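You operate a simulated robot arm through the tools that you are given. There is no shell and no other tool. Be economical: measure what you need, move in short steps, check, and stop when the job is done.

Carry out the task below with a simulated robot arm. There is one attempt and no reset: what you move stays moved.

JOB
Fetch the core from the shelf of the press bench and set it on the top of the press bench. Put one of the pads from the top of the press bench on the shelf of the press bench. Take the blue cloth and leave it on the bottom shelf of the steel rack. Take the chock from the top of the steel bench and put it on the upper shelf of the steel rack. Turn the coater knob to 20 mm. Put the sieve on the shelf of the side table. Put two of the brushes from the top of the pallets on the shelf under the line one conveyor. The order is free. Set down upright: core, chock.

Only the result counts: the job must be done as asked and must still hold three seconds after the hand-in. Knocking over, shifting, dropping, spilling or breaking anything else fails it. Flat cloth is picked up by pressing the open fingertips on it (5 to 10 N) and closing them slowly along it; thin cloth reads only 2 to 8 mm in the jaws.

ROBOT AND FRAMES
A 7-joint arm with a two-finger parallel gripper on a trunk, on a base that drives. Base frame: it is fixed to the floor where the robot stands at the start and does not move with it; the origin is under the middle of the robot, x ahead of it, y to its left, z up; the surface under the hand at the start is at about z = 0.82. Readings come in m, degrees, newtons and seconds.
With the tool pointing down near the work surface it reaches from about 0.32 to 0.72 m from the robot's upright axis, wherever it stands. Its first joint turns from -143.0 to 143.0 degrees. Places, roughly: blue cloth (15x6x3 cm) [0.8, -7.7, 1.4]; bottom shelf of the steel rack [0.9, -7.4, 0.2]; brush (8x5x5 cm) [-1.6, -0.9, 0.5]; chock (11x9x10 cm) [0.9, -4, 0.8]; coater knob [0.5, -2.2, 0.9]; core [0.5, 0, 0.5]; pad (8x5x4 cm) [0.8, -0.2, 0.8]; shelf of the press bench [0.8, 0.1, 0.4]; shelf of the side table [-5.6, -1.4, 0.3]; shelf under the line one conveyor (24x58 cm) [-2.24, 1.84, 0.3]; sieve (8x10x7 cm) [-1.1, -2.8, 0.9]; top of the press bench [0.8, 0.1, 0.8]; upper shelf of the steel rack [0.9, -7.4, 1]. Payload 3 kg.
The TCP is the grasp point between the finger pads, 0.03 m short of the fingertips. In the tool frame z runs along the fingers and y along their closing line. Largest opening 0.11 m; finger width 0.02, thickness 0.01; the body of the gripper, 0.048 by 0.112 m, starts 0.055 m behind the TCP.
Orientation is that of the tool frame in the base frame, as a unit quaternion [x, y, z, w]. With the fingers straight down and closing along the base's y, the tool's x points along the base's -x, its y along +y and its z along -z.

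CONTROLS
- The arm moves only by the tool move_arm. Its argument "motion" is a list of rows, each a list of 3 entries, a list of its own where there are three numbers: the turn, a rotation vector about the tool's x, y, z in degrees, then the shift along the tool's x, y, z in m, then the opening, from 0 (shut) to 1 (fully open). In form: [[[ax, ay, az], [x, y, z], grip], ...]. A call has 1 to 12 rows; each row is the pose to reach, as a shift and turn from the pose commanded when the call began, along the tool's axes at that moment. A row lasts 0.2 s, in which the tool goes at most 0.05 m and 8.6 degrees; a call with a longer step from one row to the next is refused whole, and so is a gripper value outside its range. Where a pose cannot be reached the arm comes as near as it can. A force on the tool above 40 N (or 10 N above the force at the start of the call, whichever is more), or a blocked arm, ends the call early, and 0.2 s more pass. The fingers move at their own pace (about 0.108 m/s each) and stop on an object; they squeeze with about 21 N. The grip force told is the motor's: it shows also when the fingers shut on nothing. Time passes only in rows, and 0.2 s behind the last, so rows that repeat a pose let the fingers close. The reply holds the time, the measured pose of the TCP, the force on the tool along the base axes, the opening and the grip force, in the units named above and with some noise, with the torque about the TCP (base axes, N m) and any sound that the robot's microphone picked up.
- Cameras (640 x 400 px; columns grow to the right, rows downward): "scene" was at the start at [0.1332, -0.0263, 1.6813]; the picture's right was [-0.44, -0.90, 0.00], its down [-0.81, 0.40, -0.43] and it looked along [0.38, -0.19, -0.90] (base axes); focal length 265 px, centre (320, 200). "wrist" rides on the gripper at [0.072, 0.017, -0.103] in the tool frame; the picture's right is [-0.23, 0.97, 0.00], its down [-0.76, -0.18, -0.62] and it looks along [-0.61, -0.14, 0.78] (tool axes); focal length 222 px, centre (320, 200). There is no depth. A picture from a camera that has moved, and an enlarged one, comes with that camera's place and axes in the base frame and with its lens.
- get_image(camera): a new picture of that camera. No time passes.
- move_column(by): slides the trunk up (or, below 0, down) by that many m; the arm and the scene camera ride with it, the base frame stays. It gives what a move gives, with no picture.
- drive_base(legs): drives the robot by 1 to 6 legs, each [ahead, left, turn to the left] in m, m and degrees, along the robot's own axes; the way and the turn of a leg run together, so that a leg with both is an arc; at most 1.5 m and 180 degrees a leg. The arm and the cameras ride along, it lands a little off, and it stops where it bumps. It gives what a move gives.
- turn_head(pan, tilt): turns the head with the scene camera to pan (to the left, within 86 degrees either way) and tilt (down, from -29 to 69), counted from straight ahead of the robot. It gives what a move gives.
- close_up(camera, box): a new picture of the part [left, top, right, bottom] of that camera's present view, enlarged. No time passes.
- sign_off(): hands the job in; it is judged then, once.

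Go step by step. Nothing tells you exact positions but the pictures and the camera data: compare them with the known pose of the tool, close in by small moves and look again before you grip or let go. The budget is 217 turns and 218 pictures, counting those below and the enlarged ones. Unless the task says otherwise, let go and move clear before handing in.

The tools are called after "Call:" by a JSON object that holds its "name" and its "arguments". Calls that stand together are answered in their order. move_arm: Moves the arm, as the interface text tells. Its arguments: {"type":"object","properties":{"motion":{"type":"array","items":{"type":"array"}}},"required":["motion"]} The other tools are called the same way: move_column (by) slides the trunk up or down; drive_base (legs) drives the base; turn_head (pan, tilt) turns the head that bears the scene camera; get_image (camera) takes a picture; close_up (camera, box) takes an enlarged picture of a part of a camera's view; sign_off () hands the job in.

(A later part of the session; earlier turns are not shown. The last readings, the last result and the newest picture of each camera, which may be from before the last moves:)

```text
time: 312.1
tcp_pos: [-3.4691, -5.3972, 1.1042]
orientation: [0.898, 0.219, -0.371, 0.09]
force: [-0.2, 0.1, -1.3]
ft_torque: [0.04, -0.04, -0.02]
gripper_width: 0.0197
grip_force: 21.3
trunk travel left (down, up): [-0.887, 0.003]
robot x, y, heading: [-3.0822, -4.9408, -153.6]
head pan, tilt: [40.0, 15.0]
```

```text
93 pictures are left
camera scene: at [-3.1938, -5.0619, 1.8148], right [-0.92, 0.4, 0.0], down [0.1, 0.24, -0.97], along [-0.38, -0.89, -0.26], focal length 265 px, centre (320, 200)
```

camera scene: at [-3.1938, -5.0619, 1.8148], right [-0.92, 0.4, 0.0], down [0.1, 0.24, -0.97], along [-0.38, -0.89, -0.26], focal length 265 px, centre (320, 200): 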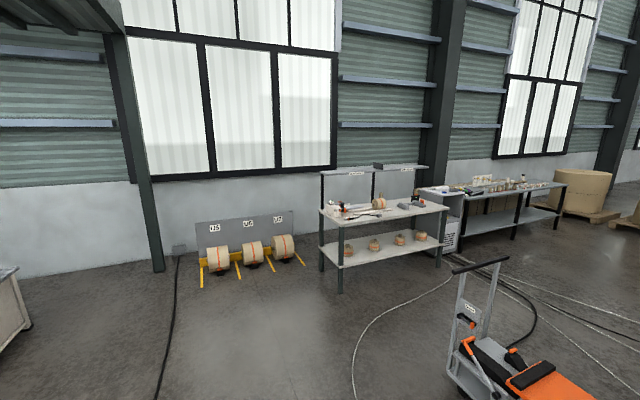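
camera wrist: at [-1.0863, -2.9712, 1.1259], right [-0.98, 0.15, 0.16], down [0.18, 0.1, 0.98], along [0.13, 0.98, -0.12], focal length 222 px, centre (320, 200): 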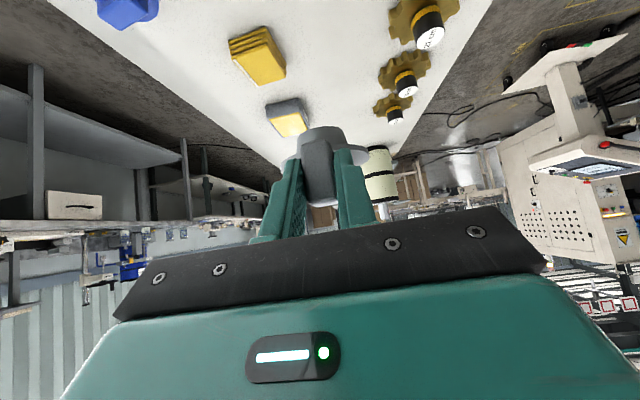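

Line two is far beyond, so there's a wide aisle behind line one. The dolly blocks the gap by the roll, so I'll pass between the dolly and the wall benches (y≈-6.85).

Call:
{"name": "drive_base", "arguments": {"legs": [[0, 0, 40.4], [1.04, 0, 0], [1.04, 0, 0], [0, 0, -66.8]]}}

Call:
{"name": "turn_head", "arguments": {"pan": 0, "tilt": 25}}

Call:
{"name": "get_image", "arguments": {"camera": "scene"}}

```text
time: 327.4
tcp_pos: [-4.4919, -7.1023, 1.1044]
orientation: [0.924, -0.001, -0.382, -0.001]
force: [0.4, -0.5, -0.7]
ft_torque: [-0.02, -0.05, 0.0]
gripper_width: 0.0197
grip_force: 21.5
trunk travel left (down, up): [-0.887, 0.003]
robot x, y, heading: [-3.9405, -6.8766, 179.1]
head pan, tilt: [40.0, 15.0]
```

```text
time: 328.5
tcp_pos: [-4.491, -7.1028, 1.1036]
orientation: [0.924, -0.001, -0.382, -0.002]
force: [0.3, 0.8, -1.4]
ft_torque: [0.0, -0.1, -0.02]
gripper_width: 0.02
grip_force: 21.0
trunk travel left (down, up): [-0.887, 0.003]
robot x, y, heading: [-3.9378, -6.8769, 179.2]
head pan, tilt: [0.0, 25.0]
```

```text
92 pictures are left
camera scene: at [-4.1133, -6.8737, 1.7986], right [0.02, 1.0, 0.0], down [0.42, -0.01, -0.91], along [-0.91, 0.01, -0.42], focal length 265 px, centre (320, 200)
```

scene: 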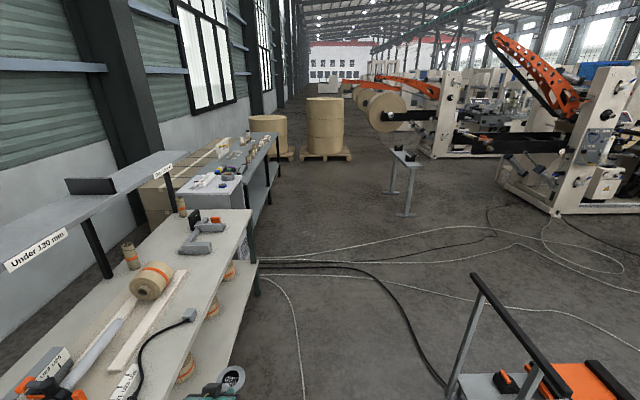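

Clear way ahead. Drive 2.4 m forward, turn to +y and look for the side table.

Call:
{"name": "drive_base", "arguments": {"legs": [[1.2, 0, 0], [1.2, 0, 0], [0, 0, -90]]}}

Call:
{"name": "turn_head", "arguments": {"pan": -10, "tilt": 15}}

Call:
{"name": "get_image", "arguments": {"camera": "scene"}}

```text
time: 344.1
tcp_pos: [-6.52, -6.2888, 1.1036]
orientation: [-0.639, 0.668, 0.263, 0.277]
force: [-0.4, -0.3, -0.9]
ft_torque: [-0.05, -0.01, 0.0]
gripper_width: 0.0195
grip_force: 21.0
trunk travel left (down, up): [-0.887, 0.003]
robot x, y, heading: [-6.3174, -6.8498, 86.7]
head pan, tilt: [0.0, 25.0]
```

```text
time: 344.8
tcp_pos: [-6.5204, -6.2892, 1.103]
orientation: [-0.639, 0.668, 0.263, 0.277]
force: [0.2, 0.2, -1.2]
ft_torque: [-0.06, 0.01, 0.01]
gripper_width: 0.0199
grip_force: 21.0
trunk travel left (down, up): [-0.887, 0.003]
robot x, y, heading: [-6.3135, -6.8523, 86.5]
head pan, tilt: [-10.0, 15.0]
```

```text
91 pictures are left
camera scene: at [-6.2934, -6.6789, 1.8147], right [0.97, -0.23, 0.0], down [-0.06, -0.25, -0.97], along [0.22, 0.94, -0.26], focal length 265 px, centre (320, 200)
```

scene: 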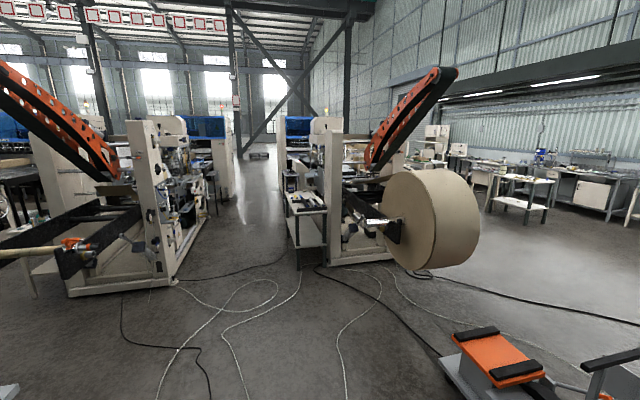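

Call:
{"name": "close_up", "arguments": {"camera": "scene", "box": [260, 120, 380, 280]}}

```text
2.50 times, centred on (320, 200) of scene
camera zoom: at [-6.2934, -6.6789, 1.8147], right [0.97, -0.23, 0.0], down [-0.06, -0.25, -0.97], along [0.22, 0.94, -0.26], focal length 664 px, centre (320, 200)
```

zoom: 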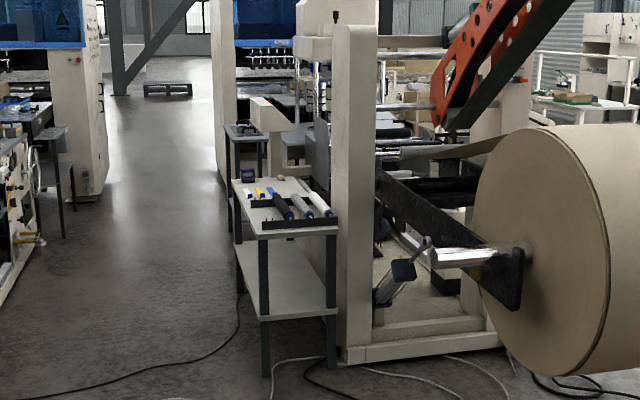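

There's a work table beside line one starting at y≈-3.5 and another stand farther on. I'll drive up the aisle (x≈-6.6) to see which sits at y≈-1.4.

Call:
{"name": "drive_base", "arguments": {"legs": [[1.4, 0.1, 3.5], [1.4, 0.1, 0]]}}

Call:
{"name": "turn_head", "arguments": {"pan": -30, "tilt": 20}}

Call:
{"name": "get_image", "arguments": {"camera": "scene"}}

```text
time: 358.4
tcp_pos: [-6.7478, -3.5056, 1.1047]
orientation: [0.66, -0.647, -0.271, -0.268]
force: [1.0, -0.5, -1.8]
ft_torque: [-0.1, 0.0, -0.05]
gripper_width: 0.0195
grip_force: 21.0
trunk travel left (down, up): [-0.887, 0.003]
robot x, y, heading: [-6.5034, -4.0535, 90.3]
head pan, tilt: [-10.0, 15.0]
```

```text
time: 359.2
tcp_pos: [-6.7483, -3.5061, 1.1035]
orientation: [0.661, -0.647, -0.272, -0.268]
force: [0.8, 0.7, -1.7]
ft_torque: [-0.09, -0.01, -0.02]
gripper_width: 0.0196
grip_force: 21.1
trunk travel left (down, up): [-0.887, 0.003]
robot x, y, heading: [-6.5123, -4.0542, 90.0]
head pan, tilt: [-30.0, 20.0]
```

```text
89 pictures are left
camera scene: at [-6.4666, -3.8909, 1.8067], right [0.87, -0.49, 0.0], down [-0.17, -0.3, -0.94], along [0.46, 0.82, -0.34], focal length 265 px, centre (320, 200)
```

scene: 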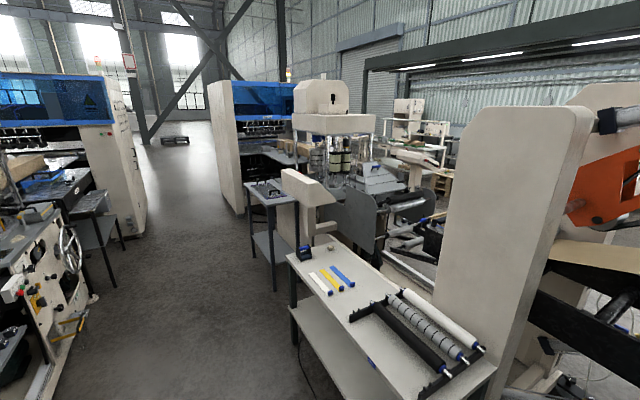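

Call:
{"name": "close_up", "arguments": {"camera": "scene", "box": [230, 160, 330, 310]}}

```text
2.67 times, centred on (280, 235) of scene
camera zoom: at [-6.4666, -3.8909, 1.8067], right [0.87, -0.49, 0.0], down [-0.17, -0.3, -0.94], along [0.46, 0.82, -0.34], focal length 708 px, centre (427, 107)
```

zoom: 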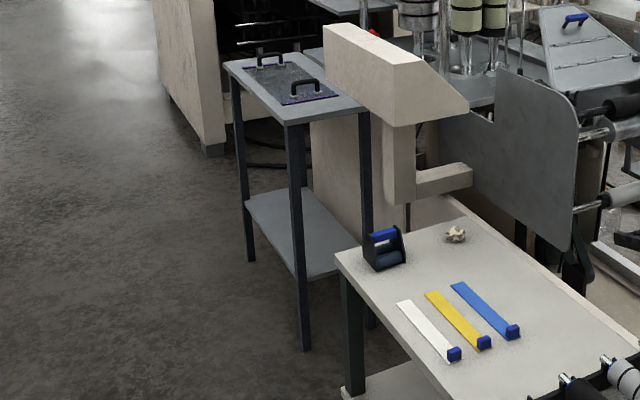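

The side table is at x -5.78…-5.5, y -1.7…-0.97 with an empty shelf near z≈0.33. Drive up beside it, then turn to face +x.

Call:
{"name": "drive_base", "arguments": {"legs": [[1.23, 0.03, 0], [1.23, 0, 0], [0, 0, -90]]}}

Call:
{"name": "move_column", "arguments": {"by": -0.4}}

Call:
{"name": "turn_head", "arguments": {"pan": 0, "tilt": 35}}

Call:
{"name": "get_image", "arguments": {"camera": "scene"}}

```text
time: 375.2
tcp_pos: [-6.0668, -1.318, 1.1034]
orientation: [-0.023, 0.924, 0.008, 0.382]
force: [-0.3, 0.2, -1.4]
ft_torque: [-0.04, 0.06, 0.0]
gripper_width: 0.0199
grip_force: 20.9
trunk travel left (down, up): [-0.887, 0.003]
robot x, y, heading: [-6.6044, -1.5757, 2.0]
head pan, tilt: [-30.0, 20.0]
```

```text
time: 379.1
tcp_pos: [-6.0653, -1.317, 0.7031]
orientation: [-0.023, 0.924, 0.008, 0.382]
force: [-0.7, 0.6, -1.0]
ft_torque: [-0.01, 0.08, 0.0]
gripper_width: 0.0198
grip_force: 21.0
trunk travel left (down, up): [-0.487, 0.403]
robot x, y, heading: [-6.6081, -1.5705, 2.1]
head pan, tilt: [-30.0, 20.0]
```

```text
time: 380.0
tcp_pos: [-6.0647, -1.318, 0.7042]
orientation: [-0.023, 0.924, 0.008, 0.382]
force: [-0.2, -0.9, -2.1]
ft_torque: [0.0, 0.07, -0.01]
gripper_width: 0.0197
grip_force: 21.2
trunk travel left (down, up): [-0.487, 0.403]
robot x, y, heading: [-6.6051, -1.5714, 2.2]
head pan, tilt: [0.0, 35.0]
```

```text
87 pictures are left
camera scene: at [-6.4397, -1.5662, 1.3828], right [0.04, -1.0, 0.0], down [-0.57, -0.02, -0.82], along [0.82, 0.03, -0.57], focal length 265 px, centre (320, 200)
```

scene: 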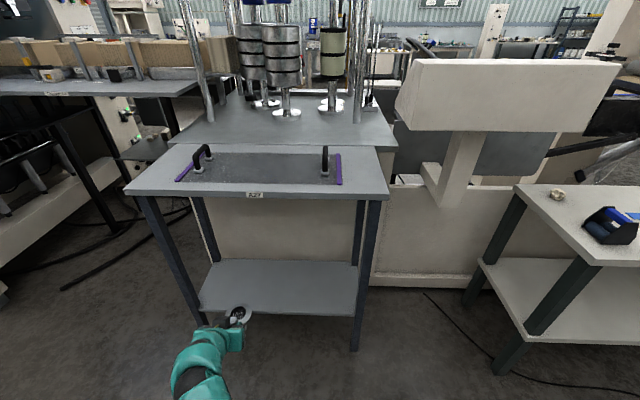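

Shelf edge confirmed at x≈-5.78, z≈0.327. Lower and go in.

Call:
{"name": "move_column", "arguments": {"by": -0.255}}

Call:
{"name": "drive_base", "arguments": {"legs": [[0.2, 0, 0]]}}

Call:
{"name": "get_image", "arguments": {"camera": "wrist"}}

Call:
{"name": "get_image", "arguments": {"camera": "scene"}}

```text
time: 382.6
tcp_pos: [-6.0663, -1.3177, 0.449]
orientation: [-0.022, 0.924, 0.007, 0.381]
force: [-0.5, 0.6, -2.0]
ft_torque: [0.02, 0.08, 0.02]
gripper_width: 0.0196
grip_force: 21.0
trunk travel left (down, up): [-0.232, 0.658]
robot x, y, heading: [-6.6098, -1.5729, 2.2]
head pan, tilt: [0.0, 35.0]
```

```text
time: 384.2
tcp_pos: [-5.8654, -1.3074, 0.4484]
orientation: [-0.025, 0.924, 0.01, 0.382]
force: [-0.2, -0.4, -0.8]
ft_torque: [0.01, 0.03, 0.0]
gripper_width: 0.0197
grip_force: 20.7
trunk travel left (down, up): [-0.232, 0.658]
robot x, y, heading: [-6.4046, -1.5659, 2.4]
head pan, tilt: [0.0, 35.0]
```

```text
86 pictures are left
camera wrist: at [-5.9891, -1.2979, 0.4706], right [0.11, 0.98, 0.16], down [0.11, -0.17, 0.98], along [0.99, -0.09, -0.13], focal length 222 px, centre (320, 200)
```

wrist: 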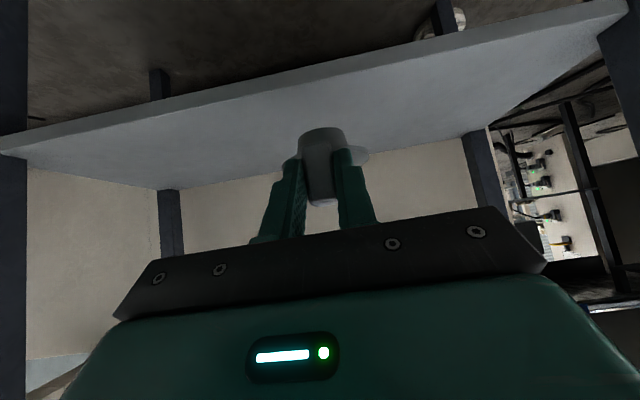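

```text
85 pictures are left
camera scene: at [-6.2377, -1.5578, 1.1278], right [0.04, -1.0, 0.0], down [-0.57, -0.02, -0.82], along [0.82, 0.03, -0.57], focal length 265 px, centre (320, 200)
```

scene: 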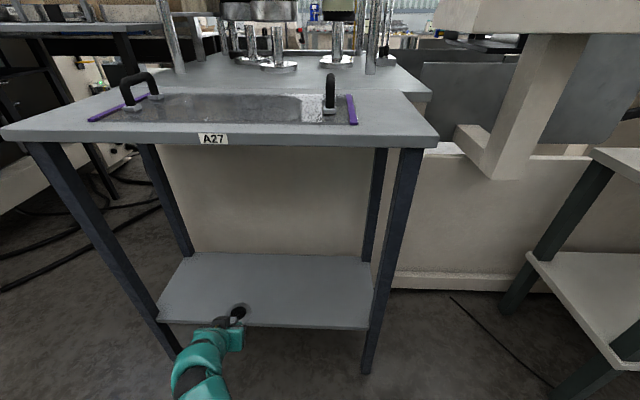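

Call:
{"name": "drive_base", "arguments": {"legs": [[0.16, -0.03, 0]]}}

Call:
{"name": "move_column", "arguments": {"by": -0.045}}

Call:
{"name": "get_image", "arguments": {"camera": "wrist"}}

Call:
{"name": "move_column", "arguments": {"by": -0.006}}

Call:
{"name": "move_column", "arguments": {"by": -0.005}}

```text
time: 385.7
tcp_pos: [-5.7051, -1.3305, 0.4478]
orientation: [-0.026, 0.924, 0.008, 0.382]
force: [0.7, 0.3, -1.7]
ft_torque: [0.01, 0.06, -0.01]
gripper_width: 0.0195
grip_force: 20.9
trunk travel left (down, up): [-0.232, 0.658]
robot x, y, heading: [-6.2403, -1.5878, 2.5]
head pan, tilt: [0.0, 35.0]
```

```text
time: 386.5
tcp_pos: [-5.7047, -1.331, 0.404]
orientation: [-0.026, 0.924, 0.01, 0.381]
force: [1.5, -0.2, -1.7]
ft_torque: [-0.01, 0.06, 0.0]
gripper_width: 0.0194
grip_force: 21.1
trunk travel left (down, up): [-0.187, 0.703]
robot x, y, heading: [-6.2427, -1.5887, 2.4]
head pan, tilt: [0.0, 35.0]
```

```text
84 pictures are left
camera wrist: at [-5.8293, -1.321, 0.4254], right [0.11, 0.98, 0.16], down [0.11, -0.17, 0.98], along [0.99, -0.09, -0.13], focal length 222 px, centre (320, 200)
```

wrist: 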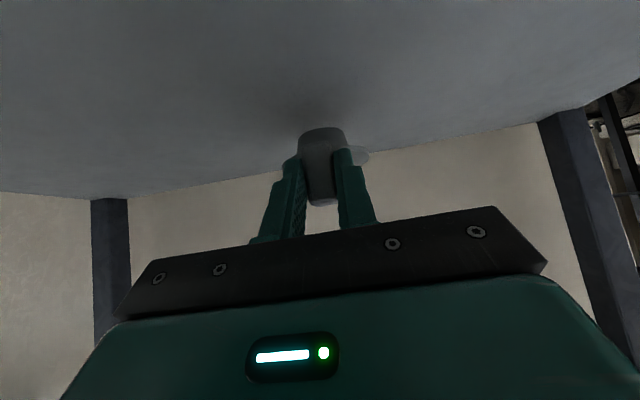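

```text
time: 387.1
tcp_pos: [-5.7045, -1.3323, 0.397]
orientation: [-0.026, 0.924, 0.01, 0.381]
force: [1.0, 0.0, -0.9]
ft_torque: [-0.04, 0.04, 0.05]
gripper_width: 0.0196
grip_force: 21.3
trunk travel left (down, up): [-0.181, 0.709]
robot x, y, heading: [-6.2462, -1.5903, 2.3]
head pan, tilt: [0.0, 35.0]
```

```text
time: 387.6
tcp_pos: [-5.7053, -1.3313, 0.3925]
orientation: [-0.025, 0.924, 0.009, 0.382]
force: [-0.3, -0.4, -0.6]
ft_torque: [0.03, 0.07, 0.01]
gripper_width: 0.0196
grip_force: 20.9
trunk travel left (down, up): [-0.176, 0.714]
robot x, y, heading: [-6.24, -1.5869, 2.3]
head pan, tilt: [0.0, 35.0]
```

Call:
{"name": "move_column", "arguments": {"by": -0.005}}

Call:
{"name": "move_column", "arguments": {"by": -0.004}}

Call:
{"name": "move_column", "arguments": {"by": -0.004}}

```text
time: 388.2
tcp_pos: [-5.7056, -1.3309, 0.3876]
orientation: [-0.026, 0.924, 0.01, 0.382]
force: [-0.8, 0.0, -1.9]
ft_torque: [-0.01, 0.1, 0.0]
gripper_width: 0.0197
grip_force: 21.1
trunk travel left (down, up): [-0.171, 0.719]
robot x, y, heading: [-6.2449, -1.5898, 2.4]
head pan, tilt: [0.0, 35.0]
```

```text
time: 388.7
tcp_pos: [-5.7055, -1.3307, 0.384]
orientation: [-0.027, 0.924, 0.01, 0.381]
force: [-0.6, 0.6, -0.4]
ft_torque: [-0.02, 0.06, 0.0]
gripper_width: 0.0196
grip_force: 21.2
trunk travel left (down, up): [-0.167, 0.723]
robot x, y, heading: [-6.2452, -1.5887, 2.4]
head pan, tilt: [0.0, 35.0]
```

```text
time: 389.2
tcp_pos: [-5.7051, -1.3314, 0.3794]
orientation: [-0.026, 0.924, 0.01, 0.382]
force: [-0.6, 1.0, -1.1]
ft_torque: [0.01, 0.1, -0.02]
gripper_width: 0.0198
grip_force: 20.7
trunk travel left (down, up): [-0.163, 0.727]
robot x, y, heading: [-6.2438, -1.5895, 2.4]
head pan, tilt: [0.0, 35.0]
```

Call:
{"name": "get_image", "arguments": {"camera": "wrist"}}

Call:
{"name": "move_column", "arguments": {"by": -0.005}}

Call:
{"name": "move_column", "arguments": {"by": -0.004}}

Call:
{"name": "move_column", "arguments": {"by": -0.004}}

```text
83 pictures are left
camera wrist: at [-5.8293, -1.321, 0.4014], right [0.11, 0.98, 0.16], down [0.11, -0.17, 0.98], along [0.99, -0.09, -0.13], focal length 222 px, centre (320, 200)
```

wrist: 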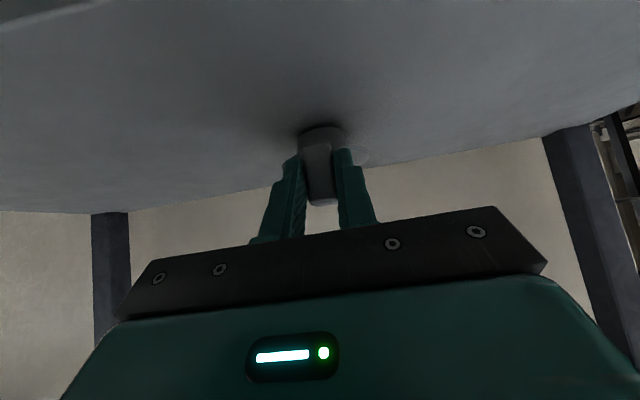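

```text
time: 389.8
tcp_pos: [-5.7045, -1.3323, 0.3737]
orientation: [-0.026, 0.924, 0.009, 0.382]
force: [1.0, 0.0, 0.8]
ft_torque: [0.02, -0.17, 0.06]
gripper_width: 0.0197
grip_force: 20.8
trunk travel left (down, up): [-0.158, 0.732]
robot x, y, heading: [-6.2422, -1.5897, 2.3]
head pan, tilt: [0.0, 35.0]
```

```text
time: 390.3
tcp_pos: [-5.7048, -1.3305, 0.371]
orientation: [-0.026, 0.923, 0.01, 0.383]
force: [-1.4, 0.7, 10.0]
ft_torque: [0.04, -0.36, 0.03]
gripper_width: 0.0196
grip_force: 21.4
trunk travel left (down, up): [-0.154, 0.736]
robot x, y, heading: [-6.2402, -1.5863, 2.2]
head pan, tilt: [0.0, 35.0]
```

```text
time: 390.8
tcp_pos: [-5.7061, -1.3311, 0.368]
orientation: [-0.025, 0.924, 0.009, 0.383]
force: [-1.5, 0.3, 14.2]
ft_torque: [0.07, -0.53, 0.01]
gripper_width: 0.0201
grip_force: 20.9
trunk travel left (down, up): [-0.15, 0.74]
robot x, y, heading: [-6.2421, -1.5857, 2.4]
head pan, tilt: [0.0, 35.0]
```

Contact felt. Release and retreat along the tool.

Call:
{"name": "move_arm", "arguments": {"motion": [[[0, 0, 0], [0, 0, 0], 0.3], [[0, 0, 0], [0, 0, 0], 0.5], [[0, 0, 0], [0, 0, 0], 0.5], [[0, 0, 0], [0, 0, -0.03], 0.5], [[0, 0, 0], [0, 0, -0.06], 0.5]]}}

Call:
{"name": "get_image", "arguments": {"camera": "wrist"}}

Call:
{"name": "drive_base", "arguments": {"legs": [[-0.3, 0, 0]]}}

Call:
{"name": "get_image", "arguments": {"camera": "scene"}}

```text
time: 392.0
tcp_pos: [-5.7487, -1.3338, 0.4095]
orientation: [-0.025, 0.924, 0.01, 0.382]
force: [0.0, 0.4, 0.0]
ft_torque: [0.01, -0.03, -0.03]
gripper_width: 0.0549
grip_force: 0.1
trunk travel left (down, up): [-0.15, 0.74]
robot x, y, heading: [-6.2461, -1.5884, 2.4]
head pan, tilt: [0.0, 35.0]
```

```text
82 pictures are left
camera wrist: at [-5.8725, -1.3231, 0.4315], right [0.11, 0.98, 0.16], down [0.11, -0.17, 0.98], along [0.99, -0.09, -0.13], focal length 222 px, centre (320, 200)
```

wrist: 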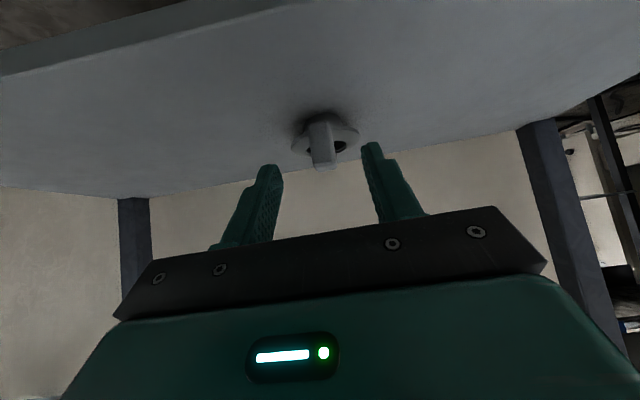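

```text
time: 394.1
tcp_pos: [-6.0456, -1.3466, 0.4086]
orientation: [-0.024, 0.924, 0.009, 0.381]
force: [0.2, -0.2, 0.1]
ft_torque: [0.0, 0.0, -0.01]
gripper_width: 0.0549
grip_force: 0.0
trunk travel left (down, up): [-0.15, 0.74]
robot x, y, heading: [-6.5432, -1.6008, 2.3]
head pan, tilt: [0.0, 35.0]
```

```text
81 pictures are left
camera scene: at [-6.3767, -1.5941, 1.0458], right [0.04, -1.0, 0.0], down [-0.57, -0.02, -0.82], along [0.82, 0.03, -0.57], focal length 265 px, centre (320, 200)
```

scene: 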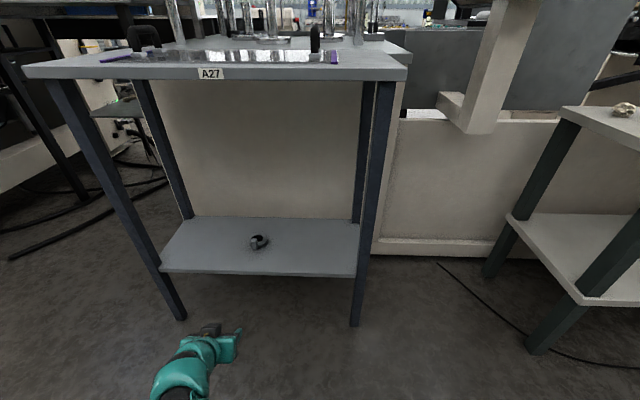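

The sieve sits on the side table's shelf. Now retrace the route around the dolly toward the pallets.

Call:
{"name": "move_column", "arguments": {"by": 0.4}}

Call:
{"name": "move_column", "arguments": {"by": 0.3}}

Call:
{"name": "drive_base", "arguments": {"legs": [[0, 0, -92.3], [1.3, 0, 0], [1.3, 0, 0], [1.3, 0, 0], [1.3, 0, 0]]}}

```text
time: 397.9
tcp_pos: [-6.0467, -1.3474, 0.8093]
orientation: [-0.023, 0.924, 0.008, 0.382]
force: [0.3, -0.7, 1.0]
ft_torque: [-0.04, 0.01, 0.03]
gripper_width: 0.0548
grip_force: 0.2
trunk travel left (down, up): [-0.55, 0.34]
robot x, y, heading: [-6.5406, -1.6048, 2.5]
head pan, tilt: [0.0, 35.0]
```

```text
time: 400.9
tcp_pos: [-6.0469, -1.3478, 1.1096]
orientation: [-0.024, 0.924, 0.009, 0.383]
force: [0.1, -0.3, -0.1]
ft_torque: [-0.03, 0.04, 0.0]
gripper_width: 0.0554
grip_force: 0.1
trunk travel left (down, up): [-0.85, 0.04]
robot x, y, heading: [-6.543, -1.5997, 2.3]
head pan, tilt: [0.0, 35.0]
```

```text
time: 429.7
tcp_pos: [-6.47, -7.3247, 1.1096]
orientation: [0.67, 0.637, -0.278, 0.262]
force: [0.1, -0.5, 0.7]
ft_torque: [0.01, 0.03, 0.0]
gripper_width: 0.055
grip_force: 0.0
trunk travel left (down, up): [-0.85, 0.04]
robot x, y, heading: [-6.6699, -6.8033, -93.5]
head pan, tilt: [0.0, 35.0]
```

Call:
{"name": "drive_base", "arguments": {"legs": [[0, 0, 93.5], [1.3, -0.03, 0], [1.35, 0, 0]]}}

Call:
{"name": "drive_base", "arguments": {"legs": [[0, 0, 66], [1.4, 0, 0], [1.4, 0, 0], [1.4, 0, 0]]}}

Call:
{"name": "turn_head", "arguments": {"pan": -10, "tilt": 20}}

Call:
{"name": "get_image", "arguments": {"camera": "scene"}}

```text
time: 446.5
tcp_pos: [-3.5318, -6.6541, 1.1075]
orientation: [0.013, 0.924, -0.007, 0.382]
force: [-0.1, 0.8, 0.1]
ft_torque: [0.02, 0.03, -0.01]
gripper_width: 0.0551
grip_force: 0.1
trunk travel left (down, up): [-0.85, 0.04]
robot x, y, heading: [-4.0457, -6.8661, -2.6]
head pan, tilt: [0.0, 35.0]
```

```text
time: 469.7
tcp_pos: [-1.9923, -2.5685, 1.1086]
orientation: [-0.469, 0.796, 0.192, 0.33]
force: [0.2, -0.1, 0.6]
ft_torque: [-0.02, 0.0, 0.0]
gripper_width: 0.0547
grip_force: 0.1
trunk travel left (down, up): [-0.85, 0.04]
robot x, y, heading: [-2.0395, -3.1285, 60.3]
head pan, tilt: [0.0, 35.0]
```

```text
time: 470.5
tcp_pos: [-1.9935, -2.5683, 1.1087]
orientation: [-0.469, 0.797, 0.192, 0.329]
force: [-0.4, 0.5, -0.1]
ft_torque: [0.02, 0.0, -0.03]
gripper_width: 0.0548
grip_force: 0.0
trunk travel left (down, up): [-0.85, 0.04]
robot x, y, heading: [-2.0409, -3.1242, 60.1]
head pan, tilt: [-10.0, 20.0]
```

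```text
80 pictures are left
camera scene: at [-1.9429, -2.9832, 1.7696], right [0.77, -0.64, 0.0], down [-0.22, -0.26, -0.94], along [0.6, 0.72, -0.34], focal length 265 px, centre (320, 200)
```

scene: 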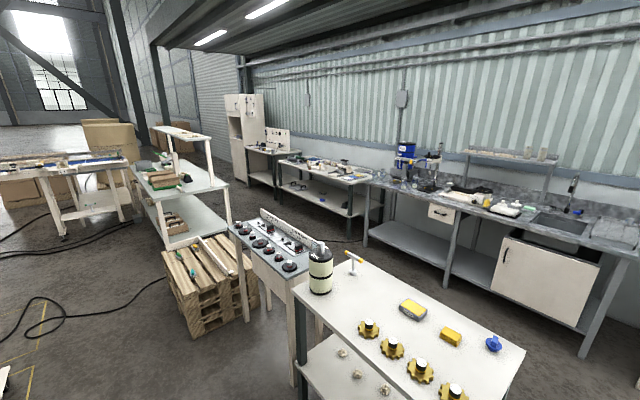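

Call:
{"name": "close_up", "arguments": {"camera": "scene", "box": [140, 215, 280, 345]}}

Call:
{"name": "close_up", "arguments": {"camera": "scene", "box": [0, 130, 180, 260]}}

```text
3.08 times, centred on (210, 280) of scene
camera zoom: at [-1.9429, -2.9832, 1.7696], right [0.77, -0.64, 0.0], down [-0.22, -0.26, -0.94], along [0.6, 0.72, -0.34], focal length 817 px, centre (658, -46)
```

zoom: 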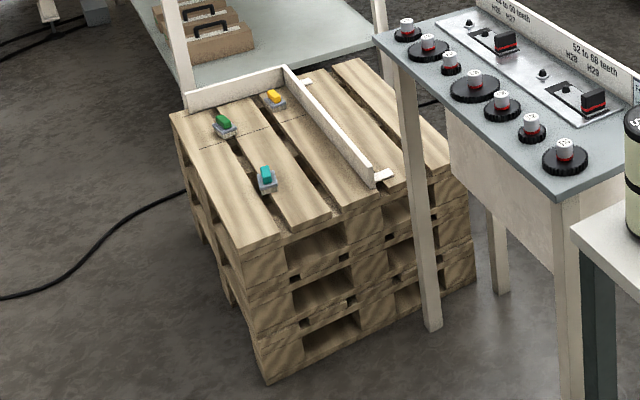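

```text
3.08 times, centred on (90, 195) of scene
camera zoom: at [-1.9429, -2.9832, 1.7696], right [0.77, -0.64, 0.0], down [-0.22, -0.26, -0.94], along [0.6, 0.72, -0.34], focal length 817 px, centre (1028, 215)
```

zoom: 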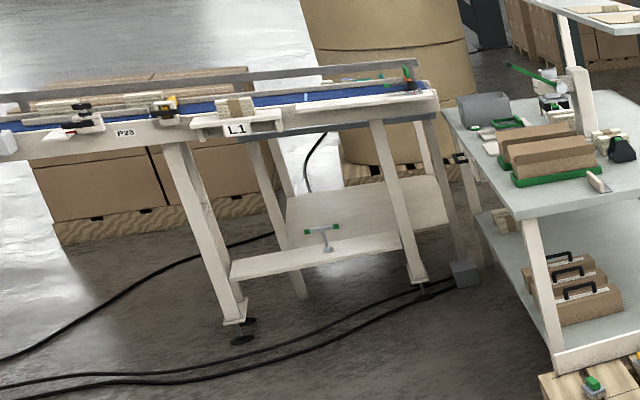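

Three brushes (green, yellow, teal) lie on the pallet stack: teal ≈(-1.58,-0.96), green ≈(-1.60,-0.60), yellow ≈(-1.44,-0.54). I'll come along the pallets' -x side, facing +x.

Call:
{"name": "drive_base", "arguments": {"legs": [[0, 0, -60.1], [-0.2, 0.9, 0], [0, 0.95, 0]]}}

Call:
{"name": "turn_head", "arguments": {"pan": 10, "tilt": 50}}

Call:
{"name": "get_image", "arguments": {"camera": "scene"}}

Call:
{"name": "get_image", "arguments": {"camera": "wrist"}}

```text
time: 482.6
tcp_pos: [-1.7328, -1.0288, 1.1087]
orientation: [-0.011, 0.924, 0.003, 0.382]
force: [-0.7, 0.4, 0.2]
ft_torque: [-0.01, -0.02, 0.0]
gripper_width: 0.0549
grip_force: 0.0
trunk travel left (down, up): [-0.85, 0.04]
robot x, y, heading: [-2.233, -1.2689, 0.7]
head pan, tilt: [-10.0, 20.0]
```

```text
time: 483.5
tcp_pos: [-1.7325, -1.0305, 1.1085]
orientation: [-0.011, 0.924, 0.003, 0.381]
force: [-0.2, -0.2, 0.3]
ft_torque: [0.02, -0.01, -0.03]
gripper_width: 0.0548
grip_force: 0.1
trunk travel left (down, up): [-0.85, 0.04]
robot x, y, heading: [-2.2323, -1.2713, 0.5]
head pan, tilt: [10.0, 50.0]
```

```text
77 pictures are left
camera scene: at [-2.0817, -1.2541, 1.7242], right [0.18, -0.98, 0.0], down [-0.75, -0.14, -0.64], along [0.63, 0.12, -0.77], focal length 265 px, centre (320, 200)
```

scene: 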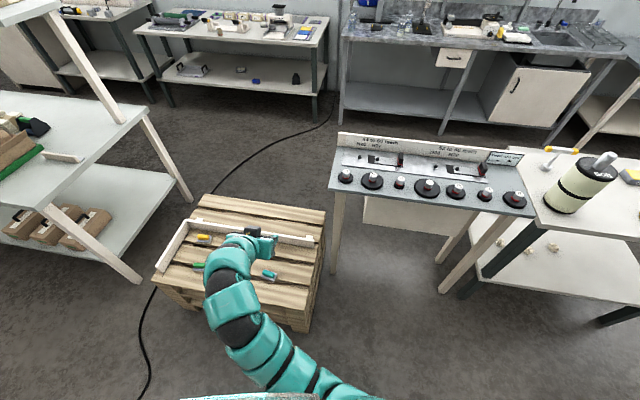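

```text
76 pictures are left
camera wrist: at [-1.8565, -1.0153, 1.1311], right [0.14, 0.98, 0.16], down [0.1, -0.17, 0.98], along [0.98, -0.12, -0.13], focal length 222 px, centre (320, 200)
```

wrist: 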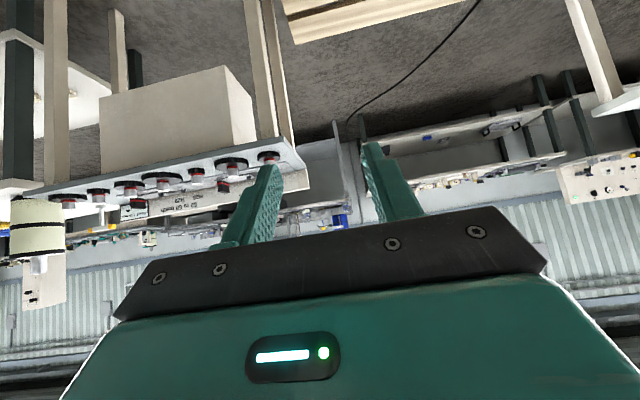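

Call:
{"name": "close_up", "arguments": {"camera": "scene", "box": [150, 190, 350, 340]}}

Call:
{"name": "close_up", "arguments": {"camera": "scene", "box": [235, 255, 315, 305]}}

```text
2.67 times, centred on (250, 265) of scene
camera zoom: at [-2.0817, -1.2541, 1.7242], right [0.18, -0.98, 0.0], down [-0.75, -0.14, -0.64], along [0.63, 0.12, -0.77], focal length 708 px, centre (507, 27)
```

zoom: 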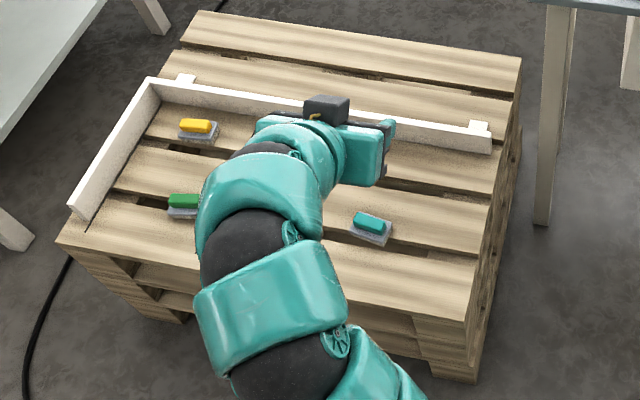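

```text
8.00 times, centred on (275, 280) of scene
camera zoom: at [-2.0817, -1.2541, 1.7242], right [0.18, -0.98, 0.0], down [-0.75, -0.14, -0.64], along [0.63, 0.12, -0.77], focal length 2124 px, centre (680, -440)
```

zoom: 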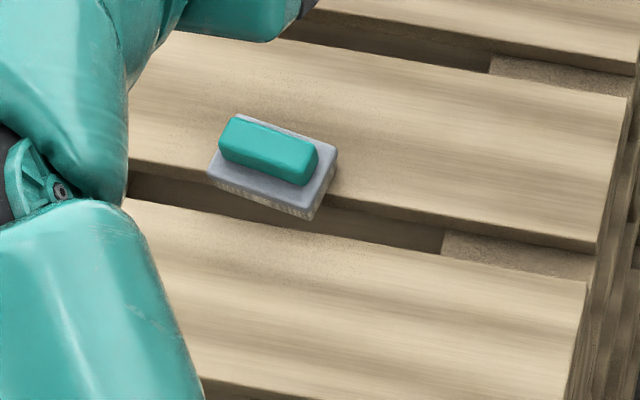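

The teal brush centre is ≈(-1.571, -0.896), top ≈0.475, pallet top ≈0.425, long side nearly along y. I'll grip it across its 8 cm length. Extend, align and come above it.

Call:
{"name": "move_arm", "arguments": {"motion": [[[3.2, 0, 3.2], [-0.03, 0, 0.03], 1], [[6.4, 0, 6.4], [-0.06, 0, 0.06], 1], [[6.4, 0, 6.4], [-0.085, 0, 0.085], 1]]}}

Call:
{"name": "drive_base", "arguments": {"legs": [[0.02, 0.134, -0.5]]}}

Call:
{"name": "move_column", "arguments": {"by": -0.4}}

Call:
{"name": "move_column", "arguments": {"by": -0.1}}

Call:
{"name": "get_image", "arguments": {"camera": "wrist"}}

```text
time: 484.3
tcp_pos: [-1.6123, -1.0277, 1.1099]
orientation: [0.062, 0.922, -0.027, 0.381]
force: [1.7, -0.7, -0.5]
ft_torque: [0.0, -0.04, 0.0]
gripper_width: 0.11
grip_force: 0.0
trunk travel left (down, up): [-0.85, 0.04]
robot x, y, heading: [-2.2354, -1.2671, 0.5]
head pan, tilt: [10.0, 50.0]
```

```text
time: 485.6
tcp_pos: [-1.5933, -0.8989, 1.1108]
orientation: [0.065, 0.922, -0.029, 0.381]
force: [0.3, 0.6, -0.7]
ft_torque: [-0.04, 0.02, -0.01]
gripper_width: 0.1101
grip_force: 0.1
trunk travel left (down, up): [-0.85, 0.04]
robot x, y, heading: [-2.2162, -1.1367, 0.1]
head pan, tilt: [10.0, 50.0]
```

```text
time: 489.4
tcp_pos: [-1.5932, -0.8992, 0.7104]
orientation: [0.065, 0.922, -0.028, 0.38]
force: [-0.3, 0.2, 1.0]
ft_torque: [-0.02, 0.01, 0.03]
gripper_width: 0.1098
grip_force: 0.1
trunk travel left (down, up): [-0.45, 0.44]
robot x, y, heading: [-2.2174, -1.1361, 0.2]
head pan, tilt: [10.0, 50.0]
```

```text
time: 490.8
tcp_pos: [-1.5926, -0.9015, 0.6103]
orientation: [0.065, 0.922, -0.028, 0.38]
force: [0.2, -0.2, 0.7]
ft_torque: [0.01, -0.01, 0.01]
gripper_width: 0.1098
grip_force: 0.1
trunk travel left (down, up): [-0.35, 0.54]
robot x, y, heading: [-2.2134, -1.1385, -0.1]
head pan, tilt: [10.0, 50.0]
```

```text
73 pictures are left
camera wrist: at [-1.7129, -0.8663, 0.632], right [0.3, 0.94, 0.16], down [0.07, -0.19, 0.98], along [0.95, -0.28, -0.12], focal length 222 px, centre (320, 200)
```

wrist: 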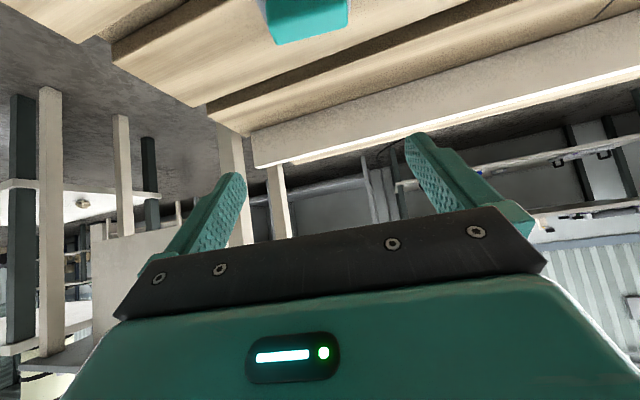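

Call:
{"name": "drive_base", "arguments": {"legs": [[0.017, 0.003, 0]]}}

Call:
{"name": "move_column", "arguments": {"by": -0.09}}

Call:
{"name": "get_image", "arguments": {"camera": "wrist"}}

```text
time: 491.6
tcp_pos: [-1.5759, -0.8985, 0.6098]
orientation: [0.065, 0.922, -0.028, 0.381]
force: [0.0, 0.7, 0.3]
ft_torque: [0.01, 0.03, -0.01]
gripper_width: 0.1101
grip_force: 0.1
trunk travel left (down, up): [-0.35, 0.54]
robot x, y, heading: [-2.1977, -1.132, 0.1]
head pan, tilt: [10.0, 50.0]
```

```text
time: 492.8
tcp_pos: [-1.5749, -0.898, 0.5195]
orientation: [0.066, 0.922, -0.028, 0.381]
force: [0.3, 0.5, -0.5]
ft_torque: [0.02, 0.0, 0.03]
gripper_width: 0.11
grip_force: 0.0
trunk travel left (down, up): [-0.26, 0.63]
robot x, y, heading: [-2.2016, -1.133, 0.0]
head pan, tilt: [10.0, 50.0]
```

```text
72 pictures are left
camera wrist: at [-1.6959, -0.8633, 0.5421], right [0.3, 0.94, 0.16], down [0.07, -0.19, 0.98], along [0.95, -0.28, -0.12], focal length 222 px, centre (320, 200)
```

wrist: 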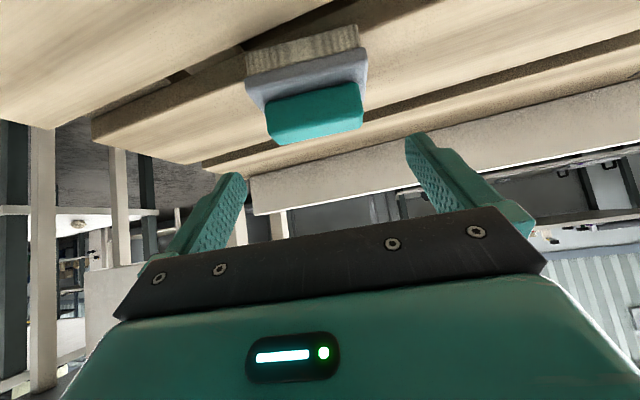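

Call:
{"name": "move_column", "arguments": {"by": -0.05}}

Call:
{"name": "get_image", "arguments": {"camera": "wrist"}}

```text
time: 493.7
tcp_pos: [-1.576, -0.8991, 0.4705]
orientation: [0.066, 0.922, -0.029, 0.38]
force: [-0.3, -0.1, -0.9]
ft_torque: [0.0, 0.01, 0.01]
gripper_width: 0.1098
grip_force: 0.1
trunk travel left (down, up): [-0.21, 0.68]
robot x, y, heading: [-2.1975, -1.1334, 0.2]
head pan, tilt: [10.0, 50.0]
```

```text
71 pictures are left
camera wrist: at [-1.6959, -0.8633, 0.492], right [0.3, 0.94, 0.16], down [0.07, -0.19, 0.98], along [0.95, -0.28, -0.12], focal length 222 px, centre (320, 200)
```

wrist: 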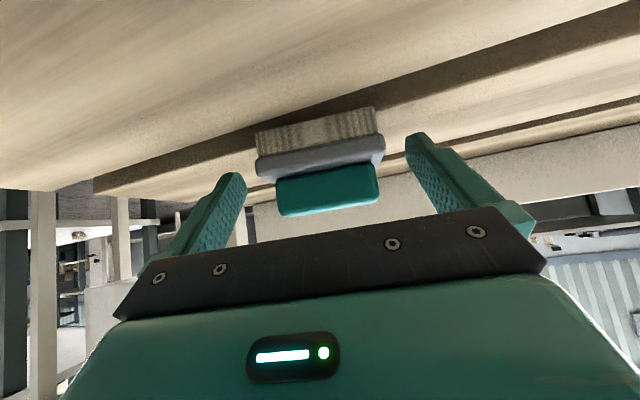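

Fingers straddle the block at the right height. Close.

Call:
{"name": "move_arm", "arguments": {"motion": [[[0, 0, 0], [0, 0, 0], 0.85], [[0, 0, 0], [0, 0, 0], 0.75], [[0, 0, 0], [0, 0, 0], 0.65], [[0, 0, 0], [0, 0, 0], 0.55], [[0, 0, 0], [0, 0, 0], 0.55]]}}

Call:
{"name": "move_column", "arguments": {"by": 0.03}}

Call:
{"name": "get_image", "arguments": {"camera": "wrist"}}

```text
time: 494.9
tcp_pos: [-1.576, -0.8978, 0.4694]
orientation: [0.065, 0.922, -0.028, 0.381]
force: [-0.4, -0.3, 1.0]
ft_torque: [-0.04, 0.01, -0.01]
gripper_width: 0.0712
grip_force: 21.0
trunk travel left (down, up): [-0.21, 0.68]
robot x, y, heading: [-2.197, -1.1343, 0.2]
head pan, tilt: [10.0, 50.0]
```

```text
time: 495.7
tcp_pos: [-1.5763, -0.8979, 0.5001]
orientation: [0.066, 0.922, -0.029, 0.38]
force: [-0.3, -1.1, -0.3]
ft_torque: [0.0, 0.02, 0.03]
gripper_width: 0.0713
grip_force: 20.7
trunk travel left (down, up): [-0.24, 0.65]
robot x, y, heading: [-2.2027, -1.1335, 0.2]
head pan, tilt: [10.0, 50.0]
```

```text
70 pictures are left
camera wrist: at [-1.6958, -0.8634, 0.5219], right [0.3, 0.94, 0.16], down [0.07, -0.19, 0.98], along [0.95, -0.28, -0.12], focal length 222 px, centre (320, 200)
```

wrist: 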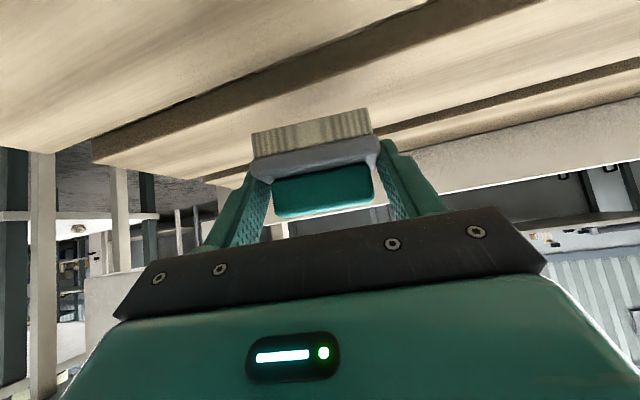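

The teal brush is held. Raise, retract, turn to +y and head to the line one conveyor.

Call:
{"name": "move_column", "arguments": {"by": 0.4}}

Call:
{"name": "move_arm", "arguments": {"motion": [[[0, 0, 0], [0.03, 0, -0.03], 0.55], [[0, 0, 0], [0.06, 0, -0.06], 0.55], [[0, 0, 0], [0.09, 0, -0.09], 0.55]]}}

Call:
{"name": "drive_base", "arguments": {"legs": [[0, 0, 90], [0.9, -0.05, 0]]}}

Call:
{"name": "turn_head", "arguments": {"pan": 5, "tilt": 25}}

Call:
{"name": "get_image", "arguments": {"camera": "scene"}}

```text
time: 499.5
tcp_pos: [-1.5763, -0.8969, 0.8996]
orientation: [0.066, 0.922, -0.028, 0.381]
force: [-0.1, 0.6, -1.1]
ft_torque: [-0.01, -0.03, -0.01]
gripper_width: 0.0711
grip_force: 21.2
trunk travel left (down, up): [-0.64, 0.25]
robot x, y, heading: [-2.1954, -1.1358, -0.0]
head pan, tilt: [10.0, 50.0]
```

```text
time: 500.3
tcp_pos: [-1.7036, -0.8785, 0.9011]
orientation: [0.066, 0.922, -0.03, 0.381]
force: [0.4, 0.8, -0.6]
ft_torque: [0.02, 0.0, 0.01]
gripper_width: 0.0715
grip_force: 21.4
trunk travel left (down, up): [-0.64, 0.25]
robot x, y, heading: [-2.1947, -1.136, -0.2]
head pan, tilt: [10.0, 50.0]
```

```text
time: 508.9
tcp_pos: [-2.3645, 0.2854, 0.9018]
orientation: [-0.594, 0.708, 0.245, 0.293]
force: [0.1, 0.6, -1.1]
ft_torque: [0.03, -0.04, 0.0]
gripper_width: 0.0714
grip_force: 20.9
trunk travel left (down, up): [-0.64, 0.25]
robot x, y, heading: [-2.1262, -0.2147, 88.3]
head pan, tilt: [10.0, 50.0]
```

```text
time: 509.8
tcp_pos: [-2.3648, 0.2854, 0.9012]
orientation: [-0.595, 0.707, 0.245, 0.293]
force: [-0.2, -0.2, -1.3]
ft_torque: [0.03, 0.0, -0.01]
gripper_width: 0.0714
grip_force: 21.1
trunk travel left (down, up): [-0.64, 0.25]
robot x, y, heading: [-2.128, -0.2208, 88.1]
head pan, tilt: [5.0, 25.0]
```

```text
69 pictures are left
camera scene: at [-2.1311, -0.0469, 1.5515], right [1.0, 0.06, 0.0], down [0.02, -0.42, -0.91], along [-0.05, 0.9, -0.42], focal length 265 px, centre (320, 200)
```

scene: 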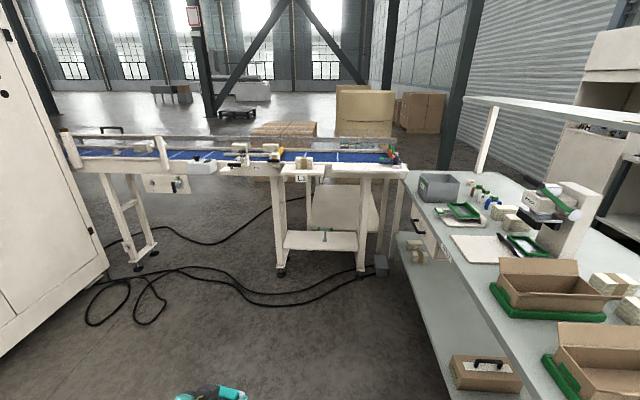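

Call:
{"name": "close_up", "arguments": {"camera": "scene", "box": [250, 155, 420, 285]}}

```text
3.08 times, centred on (335, 220) of scene
camera zoom: at [-2.1311, -0.0469, 1.5515], right [1.0, 0.06, 0.0], down [0.02, -0.42, -0.91], along [-0.05, 0.9, -0.42], focal length 817 px, centre (274, 138)
```

zoom: 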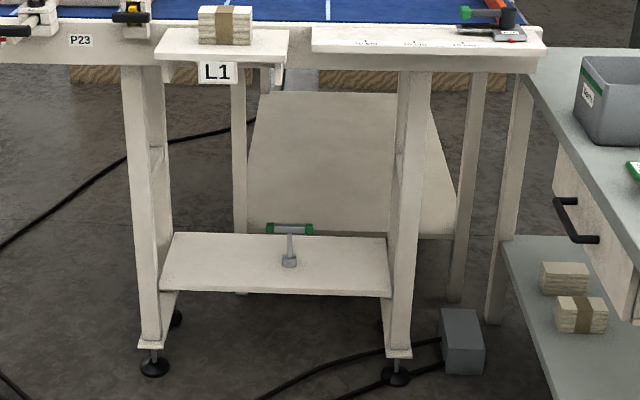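

Shelf: x -2.52…-1.93, y 1.69…1.97, z≈0.3, with a T-tool in the middle. I'll place both brushes on the left part, first at the back. Square the hand, lower and approach.

Call:
{"name": "move_arm", "arguments": {"motion": [[[-3.5, 0, -3.5], [-0.03, 0, 0.03], 0.55], [[-7, 0, -7], [-0.06, 0, 0.06], 0.55], [[-7, 0, -7], [-0.085, 0, 0.085], 0.55]]}}

Call:
{"name": "move_column", "arguments": {"by": -0.4}}

Call:
{"name": "move_column", "arguments": {"by": -0.1}}

Call:
{"name": "drive_base", "arguments": {"legs": [[0.55, 0, 1.9], [0.55, 0.03, 0]]}}

Call:
{"name": "get_image", "arguments": {"camera": "wrist"}}

Call:
{"name": "get_image", "arguments": {"camera": "scene"}}

```text
time: 510.6
tcp_pos: [-2.3451, 0.4024, 0.9021]
orientation: [0.654, -0.654, -0.268, -0.27]
force: [-0.5, 0.5, -1.2]
ft_torque: [0.0, 0.02, 0.02]
gripper_width: 0.0713
grip_force: 20.9
trunk travel left (down, up): [-0.64, 0.25]
robot x, y, heading: [-2.1255, -0.2147, 88.1]
head pan, tilt: [5.0, 25.0]
```

```text
time: 514.4
tcp_pos: [-2.3436, 0.4026, 0.5007]
orientation: [-0.653, 0.654, 0.269, 0.271]
force: [0.1, -0.4, -0.5]
ft_torque: [-0.02, -0.03, 0.01]
gripper_width: 0.0713
grip_force: 21.0
trunk travel left (down, up): [-0.24, 0.65]
robot x, y, heading: [-2.1267, -0.2174, 88.1]
head pan, tilt: [5.0, 25.0]
```

```text
time: 515.7
tcp_pos: [-2.3427, 0.4027, 0.4013]
orientation: [-0.653, 0.654, 0.269, 0.271]
force: [-0.1, -1.0, -0.9]
ft_torque: [0.02, -0.04, 0.0]
gripper_width: 0.0713
grip_force: 20.7
trunk travel left (down, up): [-0.14, 0.75]
robot x, y, heading: [-2.1295, -0.2211, 88.3]
head pan, tilt: [5.0, 25.0]
```

```text
time: 521.7
tcp_pos: [-2.3934, 1.4965, 0.4008]
orientation: [0.665, -0.642, -0.274, -0.266]
force: [-0.1, -0.6, -1.5]
ft_torque: [0.01, 0.02, 0.0]
gripper_width: 0.0716
grip_force: 21.0
trunk travel left (down, up): [-0.14, 0.75]
robot x, y, heading: [-2.1534, 0.8837, 90.5]
head pan, tilt: [5.0, 25.0]
```

```text
67 pictures are left
camera wrist: at [-2.4045, 1.3714, 0.4228], right [-0.98, 0.13, 0.16], down [0.17, 0.11, 0.98], along [0.11, 0.99, -0.13], focal length 222 px, centre (320, 200)
```

wrist: 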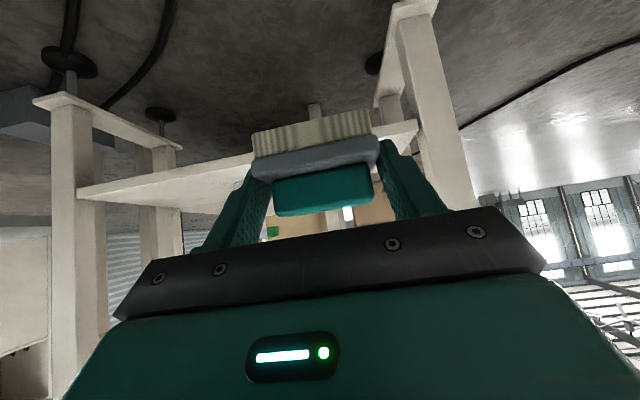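

```text
66 pictures are left
camera scene: at [-2.1642, 1.0548, 1.0516], right [1.0, 0.09, 0.0], down [0.04, -0.42, -0.91], along [-0.08, 0.9, -0.42], focal length 265 px, centre (320, 200)
```

scene: 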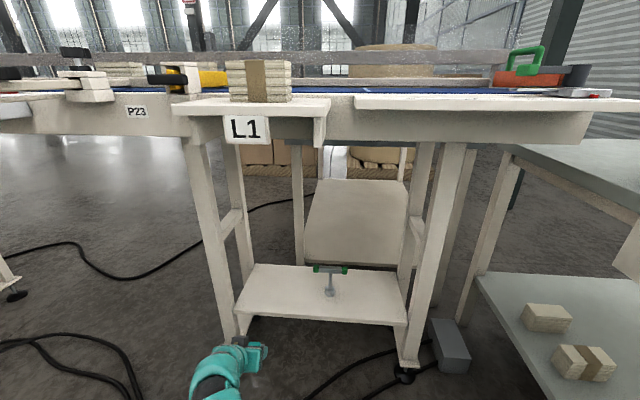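

Clear under the conveyor, but my head would come near its tray, so I'll extend the arm another 10 cm and drive less.

Call:
{"name": "move_arm", "arguments": {"motion": [[[0, 0, 0], [-0.03, 0, 0.03], 0.55], [[0, 0, 0], [-0.06, 0, 0.06], 0.55], [[0, 0, 0], [-0.075, 0, 0.075], 0.55]]}}

Call:
{"name": "drive_base", "arguments": {"legs": [[0.265, 0, 0]]}}

Call:
{"name": "get_image", "arguments": {"camera": "wrist"}}

Call:
{"name": "get_image", "arguments": {"camera": "scene"}}

```text
time: 522.5
tcp_pos: [-2.3962, 1.6021, 0.3991]
orientation: [0.664, -0.643, -0.273, -0.266]
force: [0.3, -1.5, -1.4]
ft_torque: [-0.01, 0.0, -0.01]
gripper_width: 0.0713
grip_force: 20.9
trunk travel left (down, up): [-0.14, 0.75]
robot x, y, heading: [-2.1506, 0.8809, 90.4]
head pan, tilt: [5.0, 25.0]
```

```text
time: 524.4
tcp_pos: [-2.3975, 1.865, 0.3989]
orientation: [0.665, -0.642, -0.274, -0.266]
force: [-0.6, 0.1, -2.1]
ft_torque: [0.0, 0.0, 0.01]
gripper_width: 0.0713
grip_force: 21.1
trunk travel left (down, up): [-0.14, 0.75]
robot x, y, heading: [-2.1542, 1.1457, 90.2]
head pan, tilt: [5.0, 25.0]
```

```text
65 pictures are left
camera wrist: at [-2.4094, 1.7396, 0.422], right [-0.98, 0.13, 0.16], down [0.17, 0.11, 0.98], along [0.11, 0.99, -0.13], focal length 222 px, centre (320, 200)
```

wrist: 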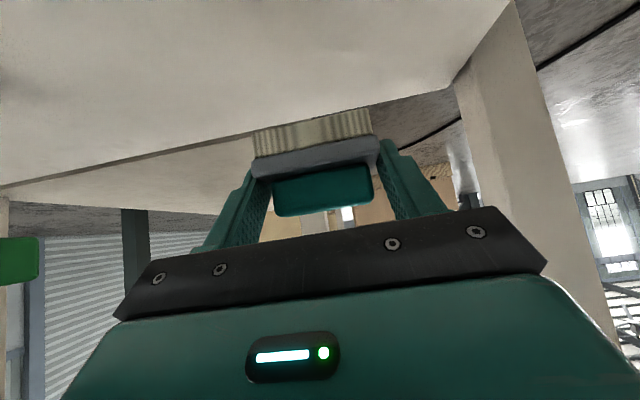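

```text
64 pictures are left
camera scene: at [-2.1653, 1.317, 1.0516], right [1.0, 0.09, 0.0], down [0.04, -0.42, -0.91], along [-0.08, 0.9, -0.42], focal length 265 px, centre (320, 200)
```

scene: 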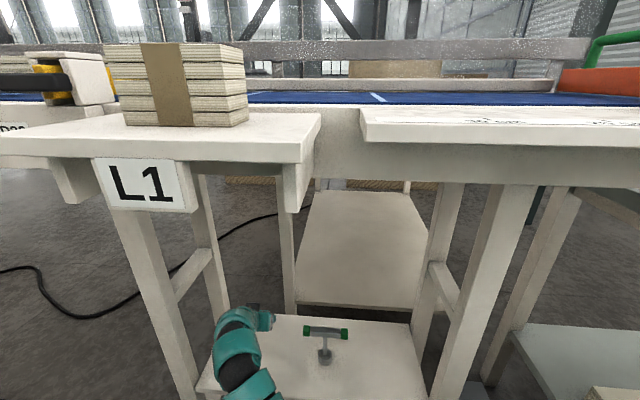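

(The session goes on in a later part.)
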